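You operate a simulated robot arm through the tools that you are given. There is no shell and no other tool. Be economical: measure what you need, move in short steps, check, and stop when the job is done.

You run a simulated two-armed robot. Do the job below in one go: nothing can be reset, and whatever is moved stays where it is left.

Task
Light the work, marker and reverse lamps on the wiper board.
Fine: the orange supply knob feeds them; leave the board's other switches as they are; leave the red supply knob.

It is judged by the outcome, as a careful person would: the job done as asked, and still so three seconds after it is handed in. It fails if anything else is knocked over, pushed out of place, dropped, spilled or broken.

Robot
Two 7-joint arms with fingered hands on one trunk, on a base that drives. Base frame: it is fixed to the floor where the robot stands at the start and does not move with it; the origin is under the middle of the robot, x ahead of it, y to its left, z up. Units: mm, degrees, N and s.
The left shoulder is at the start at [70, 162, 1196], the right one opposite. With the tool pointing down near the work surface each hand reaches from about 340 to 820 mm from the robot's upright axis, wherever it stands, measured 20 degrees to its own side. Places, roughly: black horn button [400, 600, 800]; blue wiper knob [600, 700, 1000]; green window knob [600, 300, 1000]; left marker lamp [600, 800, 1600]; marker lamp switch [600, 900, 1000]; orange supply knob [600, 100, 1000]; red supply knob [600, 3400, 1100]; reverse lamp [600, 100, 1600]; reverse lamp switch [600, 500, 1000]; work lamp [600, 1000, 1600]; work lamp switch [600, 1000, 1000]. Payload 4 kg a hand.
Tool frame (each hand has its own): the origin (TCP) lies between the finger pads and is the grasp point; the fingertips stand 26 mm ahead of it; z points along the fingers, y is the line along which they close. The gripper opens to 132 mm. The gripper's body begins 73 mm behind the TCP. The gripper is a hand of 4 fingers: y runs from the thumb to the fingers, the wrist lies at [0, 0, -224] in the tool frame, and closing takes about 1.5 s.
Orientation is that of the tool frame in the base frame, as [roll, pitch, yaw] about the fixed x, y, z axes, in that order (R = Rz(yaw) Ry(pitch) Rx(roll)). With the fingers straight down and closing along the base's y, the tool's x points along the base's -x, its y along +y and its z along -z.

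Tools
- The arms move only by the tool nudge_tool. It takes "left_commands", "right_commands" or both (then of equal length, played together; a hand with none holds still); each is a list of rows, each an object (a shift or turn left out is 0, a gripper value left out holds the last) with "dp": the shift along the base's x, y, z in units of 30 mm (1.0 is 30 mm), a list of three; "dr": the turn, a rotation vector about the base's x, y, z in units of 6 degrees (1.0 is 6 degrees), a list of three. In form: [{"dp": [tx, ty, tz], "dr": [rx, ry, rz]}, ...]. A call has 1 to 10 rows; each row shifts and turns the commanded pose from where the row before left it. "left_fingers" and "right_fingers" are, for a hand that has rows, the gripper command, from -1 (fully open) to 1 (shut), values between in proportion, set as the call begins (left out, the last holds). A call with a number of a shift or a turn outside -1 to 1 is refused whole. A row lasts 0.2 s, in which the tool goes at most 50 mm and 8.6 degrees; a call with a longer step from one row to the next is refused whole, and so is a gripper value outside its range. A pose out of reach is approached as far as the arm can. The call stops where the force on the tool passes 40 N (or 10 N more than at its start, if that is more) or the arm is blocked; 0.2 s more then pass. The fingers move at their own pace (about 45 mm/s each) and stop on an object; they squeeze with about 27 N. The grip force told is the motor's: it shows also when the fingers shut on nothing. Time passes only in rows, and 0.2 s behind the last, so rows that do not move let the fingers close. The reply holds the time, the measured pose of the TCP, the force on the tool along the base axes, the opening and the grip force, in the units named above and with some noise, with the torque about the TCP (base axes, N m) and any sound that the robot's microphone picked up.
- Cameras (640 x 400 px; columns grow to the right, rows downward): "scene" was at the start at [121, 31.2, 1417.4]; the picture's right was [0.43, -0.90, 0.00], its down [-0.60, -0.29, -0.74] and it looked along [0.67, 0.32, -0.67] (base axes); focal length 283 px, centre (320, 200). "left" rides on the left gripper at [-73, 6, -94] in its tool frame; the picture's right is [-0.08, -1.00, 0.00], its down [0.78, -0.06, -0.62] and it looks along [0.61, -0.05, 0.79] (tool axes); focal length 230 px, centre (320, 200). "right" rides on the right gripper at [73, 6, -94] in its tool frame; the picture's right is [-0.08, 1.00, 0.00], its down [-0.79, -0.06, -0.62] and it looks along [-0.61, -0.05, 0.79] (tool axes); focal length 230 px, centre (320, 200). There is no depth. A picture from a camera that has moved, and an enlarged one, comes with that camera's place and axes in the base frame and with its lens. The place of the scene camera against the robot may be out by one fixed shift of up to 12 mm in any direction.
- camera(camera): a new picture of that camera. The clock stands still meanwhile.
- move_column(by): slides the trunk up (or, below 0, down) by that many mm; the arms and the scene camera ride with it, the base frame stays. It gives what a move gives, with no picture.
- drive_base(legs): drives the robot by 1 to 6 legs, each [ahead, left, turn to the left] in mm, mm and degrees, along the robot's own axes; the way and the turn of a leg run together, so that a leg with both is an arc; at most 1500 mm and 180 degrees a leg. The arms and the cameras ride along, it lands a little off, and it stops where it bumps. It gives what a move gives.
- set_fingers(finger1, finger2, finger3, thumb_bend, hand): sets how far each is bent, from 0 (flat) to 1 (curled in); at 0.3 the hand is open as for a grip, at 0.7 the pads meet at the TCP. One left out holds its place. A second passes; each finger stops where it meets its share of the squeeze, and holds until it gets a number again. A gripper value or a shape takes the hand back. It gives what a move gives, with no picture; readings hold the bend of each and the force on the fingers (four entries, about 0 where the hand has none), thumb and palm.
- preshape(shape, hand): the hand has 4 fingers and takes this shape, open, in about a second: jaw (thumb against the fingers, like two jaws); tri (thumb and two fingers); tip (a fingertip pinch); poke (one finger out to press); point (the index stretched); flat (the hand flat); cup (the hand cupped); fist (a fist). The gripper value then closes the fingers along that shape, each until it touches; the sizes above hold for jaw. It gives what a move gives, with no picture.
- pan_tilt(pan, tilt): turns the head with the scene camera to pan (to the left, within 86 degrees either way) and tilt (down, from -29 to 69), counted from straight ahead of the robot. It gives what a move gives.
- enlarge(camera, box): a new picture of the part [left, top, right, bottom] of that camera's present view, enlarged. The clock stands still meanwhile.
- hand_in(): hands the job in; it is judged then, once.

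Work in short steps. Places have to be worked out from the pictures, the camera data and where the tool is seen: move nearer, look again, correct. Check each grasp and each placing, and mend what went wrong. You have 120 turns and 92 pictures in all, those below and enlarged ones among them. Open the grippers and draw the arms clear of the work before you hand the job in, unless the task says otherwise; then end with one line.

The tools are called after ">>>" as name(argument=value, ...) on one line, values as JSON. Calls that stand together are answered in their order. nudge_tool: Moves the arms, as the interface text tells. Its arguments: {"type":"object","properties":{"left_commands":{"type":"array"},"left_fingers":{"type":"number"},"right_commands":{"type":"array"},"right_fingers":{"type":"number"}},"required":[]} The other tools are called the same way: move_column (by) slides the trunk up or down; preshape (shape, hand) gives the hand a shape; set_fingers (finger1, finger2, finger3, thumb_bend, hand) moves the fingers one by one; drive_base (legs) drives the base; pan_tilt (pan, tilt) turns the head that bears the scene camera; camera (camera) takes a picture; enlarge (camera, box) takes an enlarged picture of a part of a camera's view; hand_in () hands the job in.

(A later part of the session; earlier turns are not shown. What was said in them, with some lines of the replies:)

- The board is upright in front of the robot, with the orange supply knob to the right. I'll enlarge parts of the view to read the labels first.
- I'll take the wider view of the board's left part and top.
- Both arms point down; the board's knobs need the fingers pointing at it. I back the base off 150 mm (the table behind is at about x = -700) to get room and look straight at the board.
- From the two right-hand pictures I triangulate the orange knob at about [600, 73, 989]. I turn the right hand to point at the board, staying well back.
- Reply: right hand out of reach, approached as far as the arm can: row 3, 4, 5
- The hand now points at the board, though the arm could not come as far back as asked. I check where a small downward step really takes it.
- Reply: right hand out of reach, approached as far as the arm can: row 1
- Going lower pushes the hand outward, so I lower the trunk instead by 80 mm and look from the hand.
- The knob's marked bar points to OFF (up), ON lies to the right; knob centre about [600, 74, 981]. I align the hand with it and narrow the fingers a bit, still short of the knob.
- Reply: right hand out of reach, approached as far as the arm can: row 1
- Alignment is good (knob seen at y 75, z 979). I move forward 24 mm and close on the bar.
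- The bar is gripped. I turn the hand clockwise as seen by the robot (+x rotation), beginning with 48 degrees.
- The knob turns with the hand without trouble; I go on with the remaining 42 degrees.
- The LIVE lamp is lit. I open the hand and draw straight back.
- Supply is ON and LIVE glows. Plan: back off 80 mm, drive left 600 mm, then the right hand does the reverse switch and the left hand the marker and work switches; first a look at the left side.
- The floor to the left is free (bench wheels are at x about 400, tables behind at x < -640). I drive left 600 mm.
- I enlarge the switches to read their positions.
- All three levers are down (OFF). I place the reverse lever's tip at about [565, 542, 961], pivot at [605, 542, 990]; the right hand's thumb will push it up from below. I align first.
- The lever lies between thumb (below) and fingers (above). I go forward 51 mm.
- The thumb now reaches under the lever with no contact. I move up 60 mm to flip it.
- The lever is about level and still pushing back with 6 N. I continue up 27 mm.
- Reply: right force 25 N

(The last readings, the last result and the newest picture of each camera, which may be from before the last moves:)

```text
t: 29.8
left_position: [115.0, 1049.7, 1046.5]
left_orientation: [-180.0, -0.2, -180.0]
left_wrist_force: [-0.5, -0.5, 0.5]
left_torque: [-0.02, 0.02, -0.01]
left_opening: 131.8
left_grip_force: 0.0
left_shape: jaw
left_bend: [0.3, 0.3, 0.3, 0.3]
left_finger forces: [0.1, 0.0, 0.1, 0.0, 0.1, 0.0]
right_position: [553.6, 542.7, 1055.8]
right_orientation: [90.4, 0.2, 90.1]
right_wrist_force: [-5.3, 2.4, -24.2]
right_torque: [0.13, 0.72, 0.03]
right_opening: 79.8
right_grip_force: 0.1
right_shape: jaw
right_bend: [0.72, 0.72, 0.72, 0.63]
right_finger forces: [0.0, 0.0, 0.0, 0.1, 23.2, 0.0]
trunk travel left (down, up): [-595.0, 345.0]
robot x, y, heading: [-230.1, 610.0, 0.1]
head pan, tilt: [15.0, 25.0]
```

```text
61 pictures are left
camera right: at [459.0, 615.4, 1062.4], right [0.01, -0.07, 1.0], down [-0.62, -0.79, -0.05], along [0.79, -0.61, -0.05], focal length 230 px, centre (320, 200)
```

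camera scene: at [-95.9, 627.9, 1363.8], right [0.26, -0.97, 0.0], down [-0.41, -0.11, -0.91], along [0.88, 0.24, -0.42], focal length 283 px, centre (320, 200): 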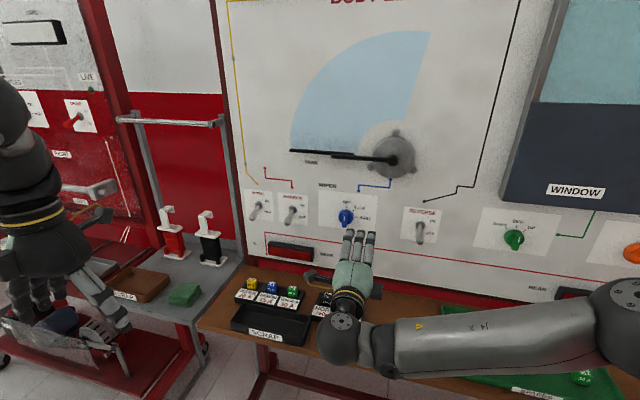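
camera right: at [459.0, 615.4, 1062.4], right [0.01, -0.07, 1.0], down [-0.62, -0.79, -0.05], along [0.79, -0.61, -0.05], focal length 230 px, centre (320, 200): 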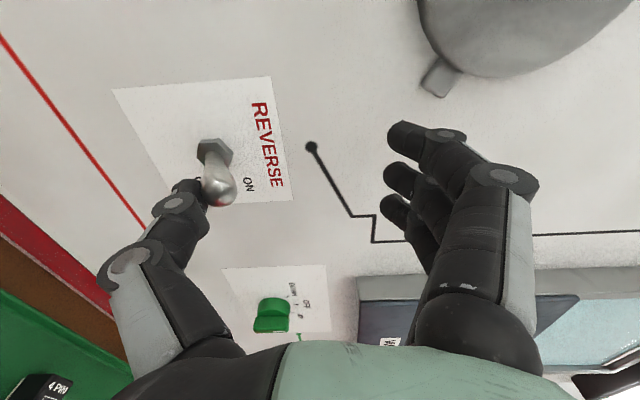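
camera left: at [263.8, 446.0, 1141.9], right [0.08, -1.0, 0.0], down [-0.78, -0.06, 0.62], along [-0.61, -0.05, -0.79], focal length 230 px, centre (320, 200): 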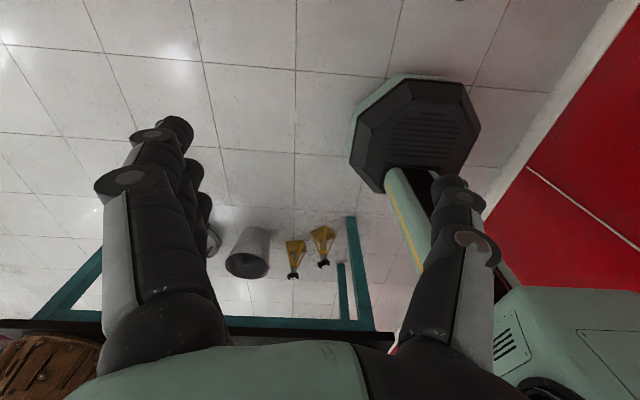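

The thumb has bent and now sits too near the pivot, likely pressing the nut. I drop 20 mm and back 14 mm so it bears nearer the lever's tip.

>>> nudge_tool(right_commands=[{"dp": [0, 0, -0.4]}, {"dp": [-0.4, 0, -0.3]}, {"dp": [-0.2, 0, 0]}])

>>> camera(camera="right")

```text
t: 30.6
left_position: [111.9, 1050.1, 1048.1]
left_orientation: [180.0, 0.0, 179.9]
left_wrist_force: [0.1, -0.7, -0.3]
left_torque: [0.04, -0.03, 0.0]
left_opening: 131.6
left_grip_force: 0.0
left_shape: jaw
left_bend: [0.3, 0.3, 0.3, 0.3]
left_finger forces: [0.0, 0.1, 0.0, 0.0, 0.0, 0.0]
right_position: [531.3, 543.1, 1044.0]
right_orientation: [89.7, -0.1, 90.1]
right_wrist_force: [-2.8, -1.6, -3.1]
right_torque: [-0.05, 0.23, -0.02]
right_opening: 75.1
right_grip_force: 0.0
right_shape: jaw
right_bend: [0.72, 0.72, 0.72, 0.7]
right_finger forces: [0.1, 0.1, 0.0, 0.1, 3.8, 0.0]
trunk travel left (down, up): [-595.0, 345.0]
robot x, y, heading: [-231.6, 611.1, -0.0]
head pan, tilt: [15.0, 25.0]
```

```text
60 pictures are left
camera right: at [438.4, 614.7, 1049.4], right [-0.01, -0.08, 1.0], down [-0.61, -0.79, -0.07], along [0.79, -0.61, -0.04], focal length 230 px, centre (320, 200)
```

right: 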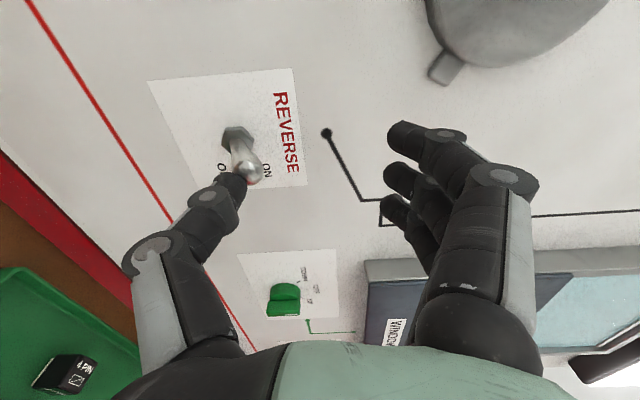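

The thumb now bears on the lever's end. I push up 36 mm.

>>> nudge_tool(right_commands=[{"dp": [0, 0, 0.4]}, {"dp": [0, 0, 0.4]}, {"dp": [0, 0, 0.4]}])

>>> camera(camera="right")

```text
t: 31.4
left_position: [112.6, 1050.0, 1048.0]
left_orientation: [179.9, 0.0, 179.9]
left_wrist_force: [0.3, 0.4, 0.3]
left_torque: [0.0, -0.01, -0.01]
left_opening: 131.6
left_grip_force: 0.1
left_shape: jaw
left_bend: [0.3, 0.3, 0.3, 0.3]
left_finger forces: [0.1, 0.0, 0.0, 0.1, 0.0, 0.1]
right_position: [532.1, 543.6, 1078.9]
right_orientation: [89.6, 0.0, 90.0]
right_wrist_force: [-0.3, -0.1, -0.2]
right_torque: [0.01, 0.01, 0.03]
right_opening: 72.4
right_grip_force: 0.0
right_shape: jaw
right_bend: [0.72, 0.72, 0.72, 0.7]
right_finger forces: [0.1, 0.0, 0.0, 0.1, 0.1, 0.0]
trunk travel left (down, up): [-595.0, 345.0]
robot x, y, heading: [-232.0, 611.1, -0.1]
head pan, tilt: [15.0, 25.0]
```

```text
59 pictures are left
camera right: at [438.1, 615.7, 1085.0], right [-0.01, -0.08, 1.0], down [-0.61, -0.79, -0.06], along [0.79, -0.61, -0.04], focal length 230 px, centre (320, 200)
```

right: 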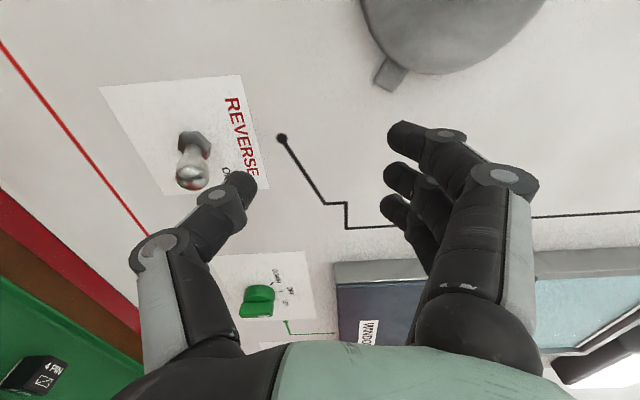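

The thumb slipped off the lever's end and the lever sprang back to OFF. A pinch from the sides will hold the lever while leaving it free to pivot, so I back off and roll the right hand back by 90 degrees.

>>> nudge_tool(right_commands=[{"dp": [-0.8, 0, 0], "dr": [-1, 0, 0]}, {"dp": [-0.2, 0, -0.7], "dr": [-1, 0, 0]}, {"dp": [0, 0, -0.7], "dr": [-1, 0, 0]}, {"dp": [0, 0, -0.8], "dr": [-1, 0, 0]}, {"dp": [0, 0, -0.8], "dr": [-1, 0, 0]}, {"dp": [0, 0, -0.7], "dr": [-1, 0, 0]}, {"dr": [-1, 0, 0]}, {"dr": [-1, 0, 0]}, {"dr": [-1, 0, 0]}, {"dr": [-1, 0, 0]}])

>>> nudge_tool(right_commands=[{"dr": [-1, 0, 0]}, {"dr": [-1, 0, 0]}, {"dr": [-1, 0, 0]}, {"dr": [-1, 0, 0]}, {"dr": [-1, 0, 0]}])

>>> camera(camera="right")

```text
t: 33.6
left_position: [112.4, 1049.5, 1048.0]
left_orientation: [-180.0, 0.0, -180.0]
left_wrist_force: [-0.2, -0.2, 0.0]
left_torque: [-0.03, 0.0, -0.05]
left_opening: 131.8
left_grip_force: 0.1
left_shape: jaw
left_bend: [0.3, 0.3, 0.3, 0.3]
left_finger forces: [0.0, 0.0, 0.1, 0.0, 0.1, 0.0]
right_position: [501.8, 541.5, 966.1]
right_orientation: [90.1, 60.1, 90.2]
right_wrist_force: [-0.5, -0.2, 0.1]
right_torque: [-0.02, 0.0, 0.0]
right_opening: 72.7
right_grip_force: 0.0
right_shape: jaw
right_bend: [0.72, 0.72, 0.72, 0.7]
right_finger forces: [0.0, 0.0, 0.0, 0.1, 0.0, 0.0]
trunk travel left (down, up): [-595.0, 345.0]
robot x, y, heading: [-229.5, 608.4, 0.1]
head pan, tilt: [15.0, 25.0]
```

```text
t: 34.8
left_position: [112.0, 1049.6, 1047.1]
left_orientation: [-180.0, 0.0, -179.9]
left_wrist_force: [0.8, 0.3, 0.3]
left_torque: [-0.01, 0.01, 0.0]
left_opening: 131.7
left_grip_force: 0.1
left_shape: jaw
left_bend: [0.3, 0.3, 0.3, 0.3]
left_finger forces: [0.1, 0.1, 0.0, 0.0, 0.1, 0.0]
right_position: [501.9, 542.7, 966.3]
right_orientation: [-139.0, 89.8, -138.9]
right_wrist_force: [-0.6, -0.4, -0.3]
right_torque: [-0.05, 0.01, 0.02]
right_opening: 72.4
right_grip_force: 0.1
right_shape: jaw
right_bend: [0.72, 0.72, 0.72, 0.7]
right_finger forces: [0.0, 0.0, 0.0, 0.1, 0.1, 0.0]
trunk travel left (down, up): [-595.0, 345.0]
robot x, y, heading: [-231.8, 608.1, -0.3]
head pan, tilt: [15.0, 25.0]
```

```text
58 pictures are left
camera right: at [408.0, 547.6, 893.3], right [0.0, 1.0, 0.08], down [-0.61, -0.06, 0.79], along [0.79, -0.04, 0.61], focal length 230 px, centre (320, 200)
```

right: 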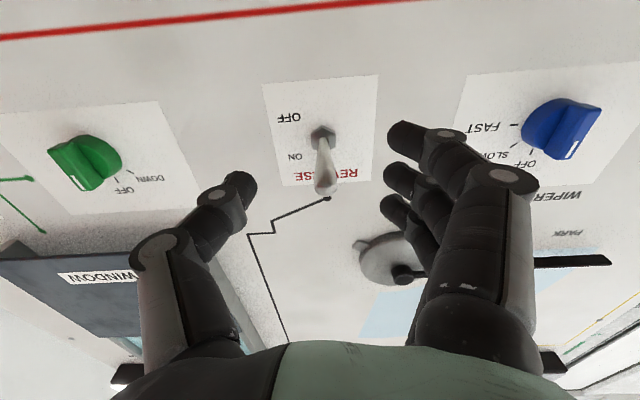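

From below the lever now appears above its nut, i.e. perhaps it did flip to ON. I check with the scene camera and the reverse lamp.

>>> enlarge(camera="scene", box=[380, 180, 480, 245])

>>> pan_tilt(pan=-20, tilt=-10)

>>> camera(camera="scene")

```text
6.15 times, centred on (430, 212) of scene
camera zoom: at [-95.9, 627.8, 1363.8], right [0.26, -0.97, 0.0], down [-0.41, -0.11, -0.91], along [0.88, 0.23, -0.42], focal length 1741 px, centre (-357, 123)
```

zoom: 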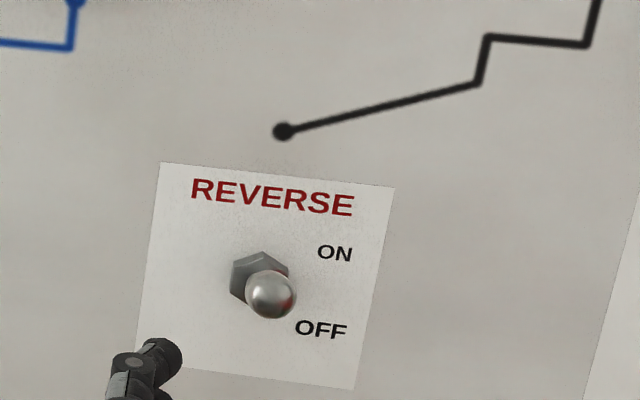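

```text
t: 35.8
left_position: [112.2, 1050.2, 1048.0]
left_orientation: [-180.0, 0.0, -179.9]
left_wrist_force: [-0.8, -0.4, 0.8]
left_torque: [0.02, -0.02, -0.03]
left_opening: 131.9
left_grip_force: 0.0
left_shape: jaw
left_bend: [0.3, 0.3, 0.3, 0.3]
left_finger forces: [0.1, 0.0, 0.1, 0.0, 0.1, 0.0]
right_position: [501.9, 543.1, 966.6]
right_orientation: [-172.9, 89.9, -172.7]
right_wrist_force: [0.2, 0.2, 0.4]
right_torque: [0.0, 0.02, 0.03]
right_opening: 72.5
right_grip_force: 0.1
right_shape: jaw
right_bend: [0.72, 0.72, 0.72, 0.7]
right_finger forces: [0.0, 0.1, 0.0, 0.0, 0.1, 0.0]
trunk travel left (down, up): [-595.0, 345.0]
robot x, y, heading: [-230.5, 611.2, -0.2]
head pan, tilt: [-20.0, -10.0]
```

```text
56 pictures are left
camera scene: at [-105.6, 575.3, 1419.4], right [-0.34, -0.94, 0.0], down [0.16, -0.06, -0.98], along [0.93, -0.34, 0.17], focal length 283 px, centre (320, 200)
```

scene: 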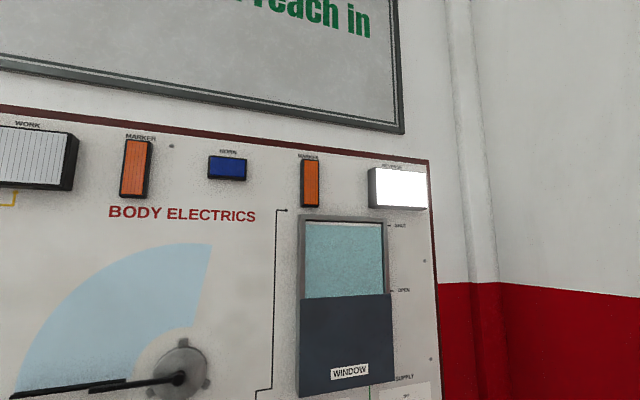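

The reverse lamp glows: that switch is ON. The same thumb push works, so I roll the right hand back to thumb-below and drive back 60 and left 370 mm for the marker switch (y about 909).

>>> nudge_tool(right_commands=[{"dr": [1, 0, 0]}, {"dr": [1, 0, 0]}, {"dr": [1, 0, 0]}, {"dr": [1, 0, 0]}, {"dr": [1, 0, 0]}, {"dr": [1, 0, 0]}, {"dr": [1, 0, 0]}, {"dr": [1, 0, 0]}, {"dr": [1, 0, 0]}, {"dr": [1, 0, 0]}])

>>> nudge_tool(right_commands=[{"dr": [1, 0, 0]}, {"dr": [1, 0, 0]}, {"dr": [1, 0, 0]}, {"dr": [1, 0, 0]}, {"dr": [1, 0, 0]}])

>>> drive_base(legs=[[-60, 0, 0], [0, 370, 0]])

>>> pan_tilt(pan=-10, tilt=28)

>>> camera(camera="scene")

>>> camera(camera="right")

```text
t: 38.0
left_position: [112.5, 1050.3, 1047.6]
left_orientation: [-179.9, -0.1, 180.0]
left_wrist_force: [0.7, -0.6, 0.1]
left_torque: [-0.04, -0.01, 0.01]
left_opening: 131.8
left_grip_force: 0.0
left_shape: jaw
left_bend: [0.3, 0.3, 0.3, 0.3]
left_finger forces: [0.0, 0.0, 0.0, 0.0, 0.0, 0.0]
right_position: [501.5, 541.8, 965.1]
right_orientation: [89.9, 30.0, 90.2]
right_wrist_force: [-0.5, -0.6, 0.1]
right_torque: [-0.02, -0.02, 0.0]
right_opening: 72.7
right_grip_force: 0.1
right_shape: jaw
right_bend: [0.72, 0.72, 0.72, 0.7]
right_finger forces: [0.0, 0.0, 0.0, 0.0, 0.0, 0.0]
trunk travel left (down, up): [-595.0, 345.0]
robot x, y, heading: [-229.7, 606.9, -0.2]
head pan, tilt: [-20.0, -10.0]
```

```text
t: 39.2
left_position: [112.7, 1049.5, 1046.9]
left_orientation: [179.9, 0.1, 179.9]
left_wrist_force: [0.0, -0.2, 0.2]
left_torque: [-0.02, -0.03, 0.01]
left_opening: 132.0
left_grip_force: 0.0
left_shape: jaw
left_bend: [0.3, 0.3, 0.3, 0.3]
left_finger forces: [0.0, 0.1, 0.0, 0.1, 0.1, 0.0]
right_position: [503.2, 536.0, 965.4]
right_orientation: [89.8, 0.7, 89.9]
right_wrist_force: [0.5, 0.5, -0.3]
right_torque: [-0.01, 0.01, 0.01]
right_opening: 72.8
right_grip_force: 0.1
right_shape: jaw
right_bend: [0.72, 0.72, 0.72, 0.7]
right_finger forces: [0.0, 0.1, 0.0, 0.0, 0.1, 0.1]
trunk travel left (down, up): [-595.0, 345.0]
robot x, y, heading: [-230.3, 610.7, -0.0]
head pan, tilt: [-20.0, -10.0]
```

```text
t: 42.1
left_position: [55.8, 1423.4, 1047.9]
left_orientation: [-180.0, 0.0, 179.7]
left_wrist_force: [-0.7, -0.2, 0.0]
left_torque: [-0.01, 0.04, -0.03]
left_opening: 131.9
left_grip_force: 0.0
left_shape: jaw
left_bend: [0.3, 0.3, 0.3, 0.3]
left_finger forces: [0.0, 0.1, 0.0, 0.0, 0.1, 0.1]
right_position: [443.1, 908.5, 963.3]
right_orientation: [89.8, 0.8, 89.6]
right_wrist_force: [0.7, -0.2, 1.3]
right_torque: [-0.01, -0.01, 0.0]
right_opening: 72.7
right_grip_force: 0.1
right_shape: jaw
right_bend: [0.72, 0.72, 0.72, 0.7]
right_finger forces: [0.0, 0.0, 0.1, 0.0, 0.1, 0.0]
trunk travel left (down, up): [-595.0, 345.0]
robot x, y, heading: [-287.2, 985.6, -0.5]
head pan, tilt: [-20.0, -10.0]
```

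```text
t: 43.2
left_position: [54.9, 1423.3, 1048.7]
left_orientation: [-180.0, 0.1, 179.8]
left_wrist_force: [-0.1, -0.1, 0.7]
left_torque: [0.02, -0.01, 0.0]
left_opening: 131.8
left_grip_force: 0.0
left_shape: jaw
left_bend: [0.3, 0.3, 0.3, 0.3]
left_finger forces: [0.0, 0.0, 0.0, 0.0, 0.1, 0.0]
right_position: [442.8, 906.7, 965.1]
right_orientation: [89.8, 0.8, 89.5]
right_wrist_force: [-0.4, -0.3, 0.6]
right_torque: [0.02, 0.01, -0.01]
right_opening: 73.0
right_grip_force: 0.1
right_shape: jaw
right_bend: [0.72, 0.72, 0.72, 0.7]
right_finger forces: [0.1, 0.1, 0.0, 0.1, 0.1, 0.0]
trunk travel left (down, up): [-595.0, 345.0]
robot x, y, heading: [-287.3, 982.1, -0.2]
head pan, tilt: [-10.0, 28.0]
```

```text
55 pictures are left
camera scene: at [-154.1, 961.9, 1359.1], right [-0.18, -0.98, 0.0], down [-0.46, 0.08, -0.88], along [0.87, -0.16, -0.47], focal length 283 px, centre (320, 200)
```

scene: 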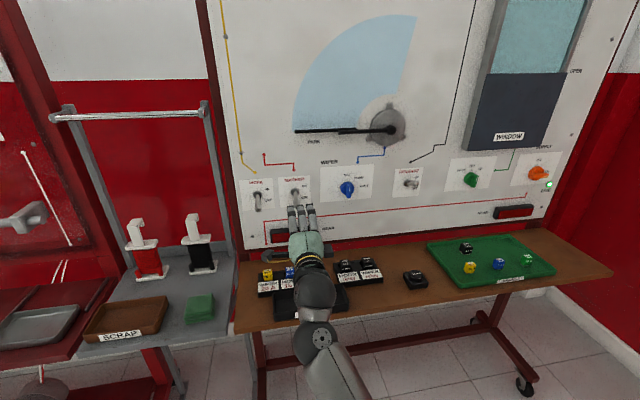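

```text
54 pictures are left
camera right: at [351.1, 980.9, 968.5], right [0.0, -0.06, 1.0], down [-0.62, -0.78, -0.05], along [0.78, -0.62, -0.04], focal length 230 px, centre (320, 200)
```

right: 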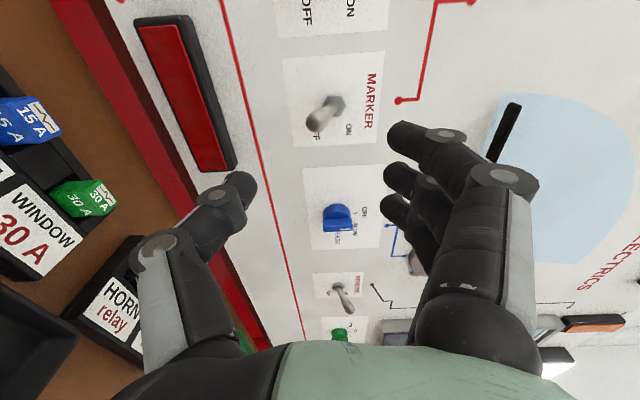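

The marker lever's tip triangulates to about [565, 905, 963]. I line up and slide the thumb under it as before.

>>> nudge_tool(right_commands=[{"dp": [0.8, -0.05, 0.3]}, {"dp": [0.8, 0, 0]}, {"dp": [0.6, 0, 0]}, {"dp": [0.6, 0, 0]}, {"dp": [0.6, 0, 0]}])

>>> camera(camera="right")

```text
t: 44.4
left_position: [55.4, 1422.1, 1046.5]
left_orientation: [-180.0, 0.0, 179.7]
left_wrist_force: [0.5, -1.1, 0.2]
left_torque: [-0.02, 0.0, 0.0]
left_opening: 132.0
left_grip_force: 0.1
left_shape: jaw
left_bend: [0.3, 0.3, 0.3, 0.3]
left_finger forces: [0.0, 0.1, 0.0, 0.0, 0.1, 0.0]
right_position: [546.5, 907.8, 974.9]
right_orientation: [89.8, 0.9, 89.6]
right_wrist_force: [-0.5, 0.3, 0.6]
right_torque: [0.01, -0.02, 0.01]
right_opening: 72.6
right_grip_force: 0.0
right_shape: jaw
right_bend: [0.72, 0.72, 0.72, 0.7]
right_finger forces: [0.0, 0.0, 0.0, 0.1, 0.1, 0.1]
trunk travel left (down, up): [-595.0, 345.0]
robot x, y, heading: [-290.3, 984.5, -0.4]
head pan, tilt: [-10.0, 28.0]
```

```text
53 pictures are left
camera right: at [453.8, 980.7, 978.6], right [0.0, -0.06, 1.0], down [-0.62, -0.78, -0.05], along [0.78, -0.62, -0.04], focal length 230 px, centre (320, 200)
```

right: 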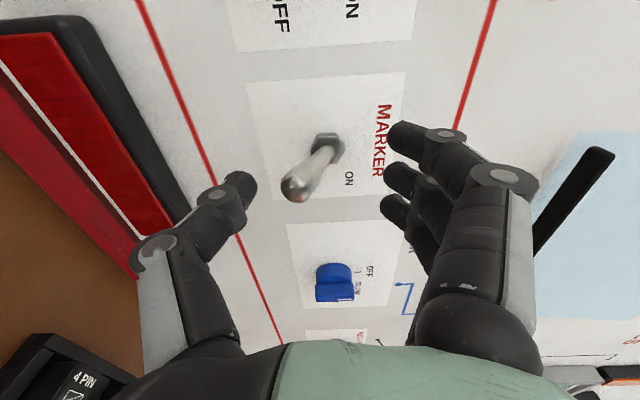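

Same picture as with the reverse switch. I push up 60 mm.

>>> nudge_tool(right_commands=[{"dp": [0, 0, 0.4]}, {"dp": [0, 0, 0.4]}, {"dp": [0, 0, 0.4]}, {"dp": [-0.1, 0, 0.4]}, {"dp": [-0.2, 0, 0.4]}])

>>> camera(camera="right")

```text
t: 45.6
left_position: [56.6, 1422.9, 1046.8]
left_orientation: [180.0, 0.0, 179.7]
left_wrist_force: [0.1, -0.1, 0.5]
left_torque: [0.03, 0.0, 0.01]
left_opening: 131.8
left_grip_force: 0.1
left_shape: jaw
left_bend: [0.3, 0.3, 0.3, 0.3]
left_finger forces: [0.0, 0.1, 0.0, 0.0, 0.1, 0.0]
right_position: [535.1, 907.1, 1033.0]
right_orientation: [89.9, 0.8, 89.6]
right_wrist_force: [1.1, 0.1, -2.1]
right_torque: [0.06, 0.05, 0.02]
right_opening: 74.1
right_grip_force: 0.1
right_shape: jaw
right_bend: [0.72, 0.72, 0.72, 0.7]
right_finger forces: [0.0, 0.0, 0.1, 0.1, 1.4, 0.0]
trunk travel left (down, up): [-595.0, 345.0]
robot x, y, heading: [-286.3, 980.9, -0.3]
head pan, tilt: [-10.0, 28.0]
```

```text
52 pictures are left
camera right: at [443.5, 980.6, 1037.9], right [0.0, -0.06, 1.0], down [-0.62, -0.78, -0.05], along [0.78, -0.62, -0.04], focal length 230 px, centre (320, 200)
```

right: 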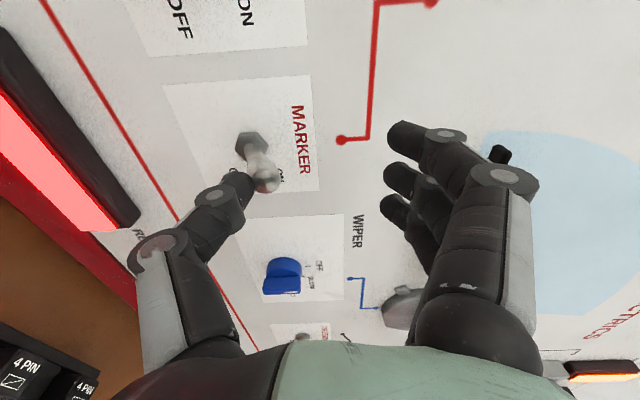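

The rear and marker lamps already light. I push up a little more to seat it, then draw back 50 mm.

>>> nudge_tool(right_commands=[{"dp": [0, 0, 0.4]}, {"dp": [0, 0, 0.3]}, {"dp": [-0.6, 0, 0]}, {"dp": [-0.6, 0, 0]}, {"dp": [-0.6, 0, 0]}])

>>> camera(camera="right")

```text
t: 46.8
left_position: [55.4, 1422.5, 1048.1]
left_orientation: [-180.0, 0.1, 179.7]
left_wrist_force: [0.2, 0.0, -0.2]
left_torque: [-0.02, -0.03, -0.03]
left_opening: 131.9
left_grip_force: 0.0
left_shape: jaw
left_bend: [0.3, 0.3, 0.3, 0.3]
left_finger forces: [0.0, 0.0, 0.0, 0.1, 0.0, 0.0]
right_position: [481.0, 906.6, 1054.6]
right_orientation: [89.8, 0.7, 89.6]
right_wrist_force: [-0.1, -0.6, -0.3]
right_torque: [0.02, 0.01, 0.03]
right_opening: 72.6
right_grip_force: 0.2
right_shape: jaw
right_bend: [0.72, 0.72, 0.72, 0.7]
right_finger forces: [0.1, 0.0, 0.1, 0.1, 0.0, 0.0]
trunk travel left (down, up): [-595.0, 345.0]
robot x, y, heading: [-288.3, 982.4, -0.4]
head pan, tilt: [-10.0, 28.0]
```

```text
51 pictures are left
camera right: at [389.0, 979.6, 1060.1], right [-0.01, -0.06, 1.0], down [-0.62, -0.78, -0.05], along [0.78, -0.62, -0.04], focal length 230 px, centre (320, 200)
```

right: 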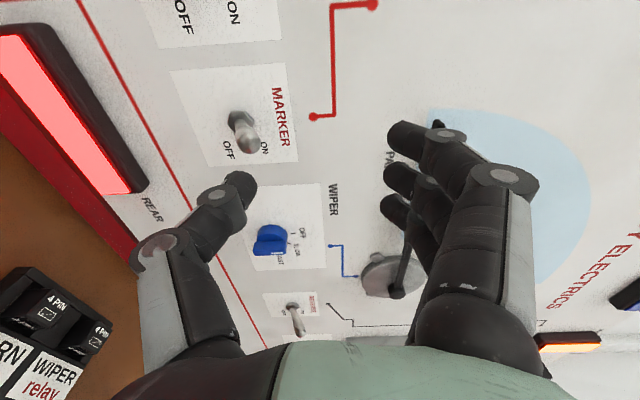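

Marker is ON. The work lever's tip works out at y about 1019, so I drive left 112 mm and bring the hand back down.

>>> drive_base(legs=[[0, 112, 0]])

>>> nudge_tool(right_commands=[{"dp": [0, 0, -0.9]}, {"dp": [0, 0, -0.9]}, {"dp": [0, 0, -0.85]}])

>>> camera(camera="right")

```text
t: 48.0
left_position: [55.5, 1534.5, 1048.9]
left_orientation: [180.0, 0.0, 179.6]
left_wrist_force: [0.2, 0.1, -0.2]
left_torque: [0.01, 0.01, 0.0]
left_opening: 131.9
left_grip_force: 0.2
left_shape: jaw
left_bend: [0.3, 0.3, 0.3, 0.3]
left_finger forces: [0.0, 0.1, 0.1, 0.0, 0.0, 0.0]
right_position: [483.1, 1018.3, 1054.4]
right_orientation: [89.8, 0.8, 89.6]
right_wrist_force: [0.0, -0.6, -0.1]
right_torque: [0.0, 0.01, 0.0]
right_opening: 72.6
right_grip_force: 0.1
right_shape: jaw
right_bend: [0.72, 0.72, 0.72, 0.7]
right_finger forces: [0.0, 0.0, 0.1, 0.0, 0.0, 0.0]
trunk travel left (down, up): [-595.0, 345.0]
robot x, y, heading: [-289.7, 1094.5, -0.3]
head pan, tilt: [-10.0, 28.0]
```

```text
t: 48.8
left_position: [56.3, 1535.5, 1048.9]
left_orientation: [180.0, 0.0, 179.6]
left_wrist_force: [-0.8, -1.0, 0.5]
left_torque: [-0.02, 0.0, 0.01]
left_opening: 131.8
left_grip_force: 0.0
left_shape: jaw
left_bend: [0.3, 0.3, 0.3, 0.3]
left_finger forces: [0.0, 0.1, 0.0, 0.0, 0.0, 0.0]
right_position: [483.7, 1017.7, 974.1]
right_orientation: [89.8, 0.8, 89.5]
right_wrist_force: [-0.6, 0.1, -0.1]
right_torque: [-0.05, 0.02, 0.02]
right_opening: 72.8
right_grip_force: 0.0
right_shape: jaw
right_bend: [0.72, 0.72, 0.72, 0.7]
right_finger forces: [0.0, 0.0, 0.0, 0.0, 0.1, 0.0]
trunk travel left (down, up): [-595.0, 345.0]
robot x, y, heading: [-290.2, 1091.3, -0.6]
head pan, tilt: [-10.0, 28.0]
```

```text
50 pictures are left
camera right: at [391.4, 1091.2, 978.6], right [0.0, -0.06, 1.0], down [-0.62, -0.78, -0.05], along [0.78, -0.62, -0.04], focal length 230 px, centre (320, 200)
```

right: 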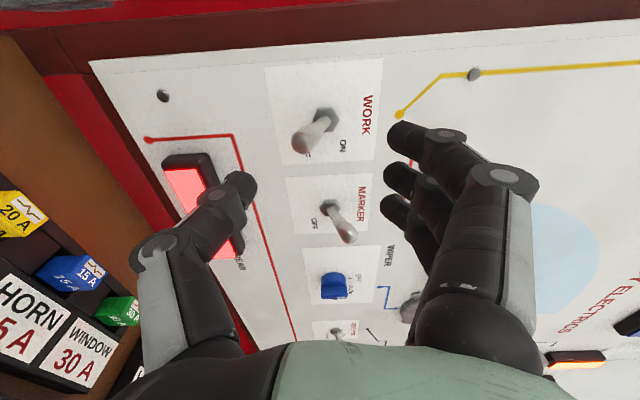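

The work lever's tip is at about [565, 1011, 960]; I shift 5 mm right and go forward 63 mm under it.

>>> nudge_tool(right_commands=[{"dp": [0.5, -0.17, 0]}, {"dp": [0.6, 0, 0]}, {"dp": [0.5, 0, 0]}, {"dp": [0.5, 0, 0]}])

>>> camera(camera="right")

```text
t: 49.8
left_position: [55.8, 1535.0, 1049.0]
left_orientation: [-180.0, 0.0, 179.8]
left_wrist_force: [-0.2, -0.5, -0.4]
left_torque: [0.02, 0.02, -0.01]
left_opening: 131.8
left_grip_force: 0.0
left_shape: jaw
left_bend: [0.3, 0.3, 0.3, 0.3]
left_finger forces: [0.0, 0.1, 0.1, 0.1, 0.0, 0.0]
right_position: [545.9, 1012.1, 975.2]
right_orientation: [89.9, 0.9, 89.5]
right_wrist_force: [0.2, 0.4, -0.2]
right_torque: [0.0, 0.0, -0.02]
right_opening: 72.7
right_grip_force: 0.0
right_shape: jaw
right_bend: [0.72, 0.72, 0.72, 0.7]
right_finger forces: [0.1, 0.0, 0.0, 0.1, 0.1, 0.1]
trunk travel left (down, up): [-595.0, 345.0]
robot x, y, heading: [-288.1, 1096.1, -0.4]
head pan, tilt: [-10.0, 28.0]
```

```text
49 pictures are left
camera right: at [453.9, 1085.5, 980.1], right [0.0, -0.06, 1.0], down [-0.62, -0.78, -0.05], along [0.78, -0.62, -0.04], focal length 230 px, centre (320, 200)
```

right: 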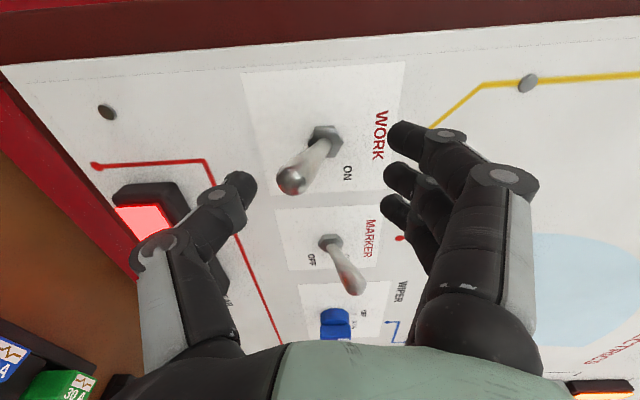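

Lined up as before; I push up with the same path.

>>> nudge_tool(right_commands=[{"dp": [0, 0.1, 0.4]}, {"dp": [0, 0, 0.4]}, {"dp": [0, 0, 0.4]}, {"dp": [-0.1, 0, 0.4]}, {"dp": [-0.2, 0, 0.4]}, {"dp": [0, 0, 0.4]}, {"dp": [0, 0, 0.3]}])

>>> camera(camera="right")

```text
t: 51.4
left_position: [58.1, 1535.8, 1047.5]
left_orientation: [-180.0, -0.1, 179.7]
left_wrist_force: [0.1, -0.8, -0.4]
left_torque: [0.04, -0.01, -0.05]
left_opening: 131.8
left_grip_force: 0.1
left_shape: jaw
left_bend: [0.3, 0.3, 0.3, 0.3]
left_finger forces: [0.1, 0.0, 0.0, 0.0, 0.0, 0.1]
right_position: [539.1, 1015.0, 1052.5]
right_orientation: [90.3, 0.8, 89.5]
right_wrist_force: [-5.3, 0.4, -16.2]
right_torque: [0.06, 0.57, -0.03]
right_opening: 77.9
right_grip_force: 0.0
right_shape: jaw
right_bend: [0.72, 0.72, 0.72, 0.66]
right_finger forces: [0.0, 0.1, 0.1, 0.0, 16.7, 0.1]
trunk travel left (down, up): [-595.0, 345.0]
robot x, y, heading: [-288.8, 1095.9, -0.5]
head pan, tilt: [-10.0, 28.0]
```

```text
48 pictures are left
camera right: at [446.5, 1089.5, 1057.7], right [0.0, -0.06, 1.0], down [-0.62, -0.78, -0.05], along [0.78, -0.62, -0.04], focal length 230 px, centre (320, 200)
```

right: 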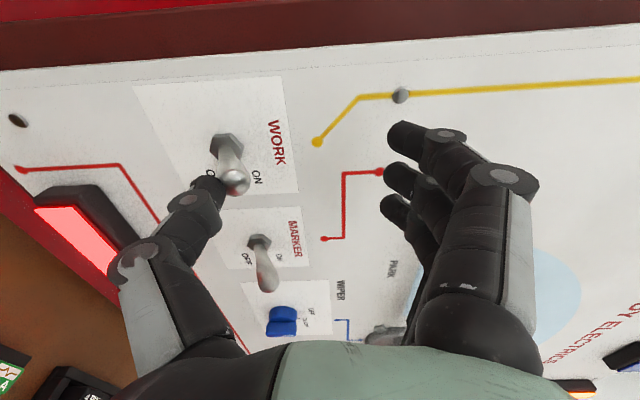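

The lever looks to be at its upper stop (16 N on the thumb). I ease down 12 mm, draw back and check.

>>> nudge_tool(right_commands=[{"dp": [0, 0, -0.4]}, {"dp": [-0.6, 0, 0]}, {"dp": [-0.6, 0, 0]}, {"dp": [-0.6, 0, 0]}])

>>> pan_tilt(pan=-25, tilt=-2)

>>> camera(camera="scene")

>>> camera(camera="right")

```text
t: 52.4
left_position: [54.7, 1534.5, 1048.2]
left_orientation: [179.9, 0.0, 179.7]
left_wrist_force: [0.6, -0.8, -0.3]
left_torque: [0.01, -0.02, 0.02]
left_opening: 131.8
left_grip_force: 0.1
left_shape: jaw
left_bend: [0.3, 0.3, 0.3, 0.3]
left_finger forces: [0.0, 0.1, 0.0, 0.0, 0.1, 0.1]
right_position: [481.6, 1016.6, 1044.9]
right_orientation: [89.8, 0.8, 89.6]
right_wrist_force: [-0.4, 0.1, 0.2]
right_torque: [0.02, 0.0, -0.01]
right_opening: 72.8
right_grip_force: 0.0
right_shape: jaw
right_bend: [0.72, 0.72, 0.72, 0.7]
right_finger forces: [0.0, 0.0, 0.0, 0.1, 0.0, 0.1]
trunk travel left (down, up): [-595.0, 345.0]
robot x, y, heading: [-286.7, 1094.4, -0.0]
head pan, tilt: [-10.0, 28.0]
```

```text
t: 53.3
left_position: [55.8, 1534.5, 1048.1]
left_orientation: [180.0, -0.1, 179.8]
left_wrist_force: [-1.3, -0.4, -0.7]
left_torque: [0.01, 0.04, -0.02]
left_opening: 131.8
left_grip_force: 0.1
left_shape: jaw
left_bend: [0.3, 0.3, 0.3, 0.3]
left_finger forces: [0.0, 0.0, 0.0, 0.0, 0.1, 0.0]
right_position: [482.1, 1016.5, 1044.2]
right_orientation: [89.9, 0.8, 89.5]
right_wrist_force: [0.5, -0.3, -0.7]
right_torque: [-0.01, 0.0, -0.01]
right_opening: 72.6
right_grip_force: 0.2
right_shape: jaw
right_bend: [0.72, 0.72, 0.72, 0.7]
right_finger forces: [0.0, 0.1, 0.0, 0.0, 0.1, 0.1]
trunk travel left (down, up): [-595.0, 345.0]
robot x, y, heading: [-289.0, 1096.6, -0.1]
head pan, tilt: [-25.0, -2.0]
```

```text
47 pictures are left
camera scene: at [-162.9, 1051.9, 1407.2], right [-0.43, -0.9, 0.0], down [0.03, -0.01, -1.0], along [0.9, -0.43, 0.03], focal length 283 px, centre (320, 200)
```

scene: 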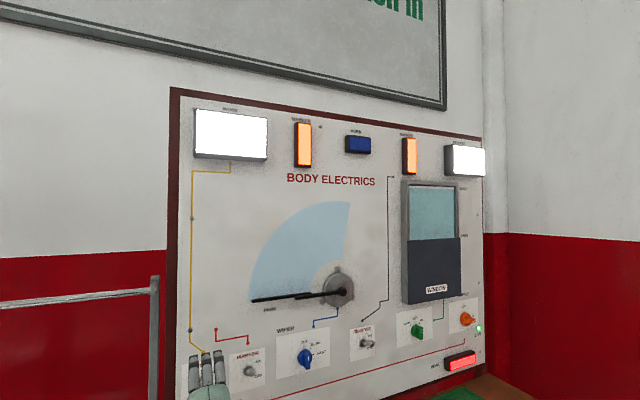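

```text
46 pictures are left
camera right: at [389.9, 1089.7, 1048.3], right [0.0, -0.06, 1.0], down [-0.62, -0.78, -0.05], along [0.78, -0.62, -0.04], focal length 230 px, centre (320, 200)
```

right: 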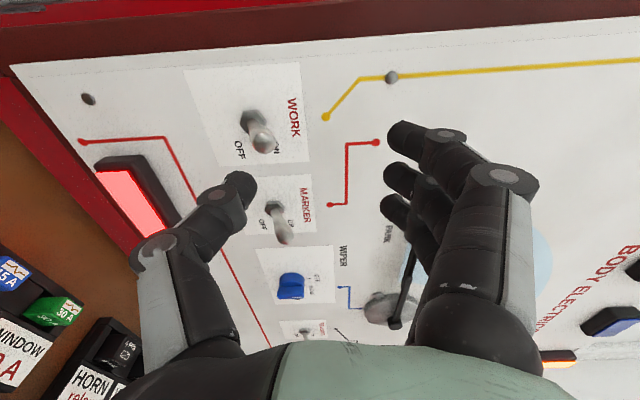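

All lamps (work, both markers, reverse) are lit and LIVE glows; the other switches are unchanged. I open the right hand and draw it back from the board.

>>> nudge_tool(right_commands=[{"dp": [-0.7, 0, 0]}, {"dp": [-0.7, 0, 0]}, {"dp": [-0.6, 0, 0]}, {}, {}, {}], right_fingers=-1)

>>> camera(camera="scene")

```text
t: 54.7
left_position: [55.9, 1534.1, 1047.7]
left_orientation: [180.0, 0.0, 179.7]
left_wrist_force: [-0.3, -1.2, 0.1]
left_torque: [-0.02, -0.01, 0.0]
left_opening: 131.5
left_grip_force: 0.0
left_shape: jaw
left_bend: [0.3, 0.3, 0.3, 0.3]
left_finger forces: [0.0, 0.0, 0.1, 0.0, 0.0, 0.0]
right_position: [424.6, 1010.8, 1052.0]
right_orientation: [88.8, 1.5, 89.1]
right_wrist_force: [-0.7, -0.1, 0.4]
right_torque: [0.01, 0.01, -0.01]
right_opening: 131.6
right_grip_force: 0.0
right_shape: jaw
right_bend: [0.3, 0.3, 0.3, 0.3]
right_finger forces: [0.0, 0.0, 0.0, 0.0, 0.0, 0.1]
trunk travel left (down, up): [-595.0, 345.0]
robot x, y, heading: [-287.2, 1096.2, -0.3]
head pan, tilt: [-25.0, -2.0]
```

```text
45 pictures are left
camera scene: at [-162.8, 1051.9, 1407.3], right [-0.43, -0.9, 0.0], down [0.03, -0.01, -1.0], along [0.9, -0.43, 0.03], focal length 283 px, centre (320, 200)
```

scene: 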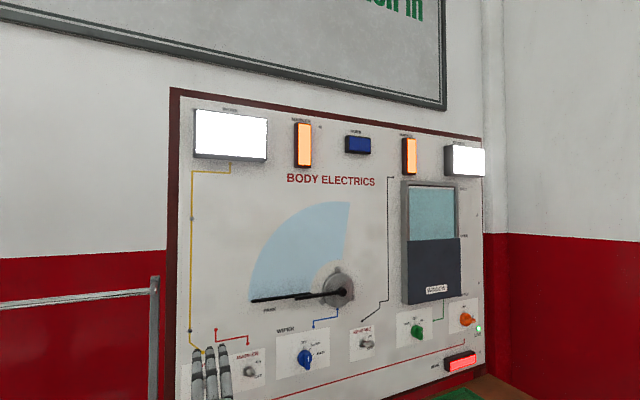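

The lamps stay lit, the hands are open and clear of the board; I hand in.

>>> hand_in()

```text
The job is handed in.
```

The work, marker and reverse lamps on the wiper board are all lit and fed by the orange supply knob; I left the other switches and the red supply knob alone.
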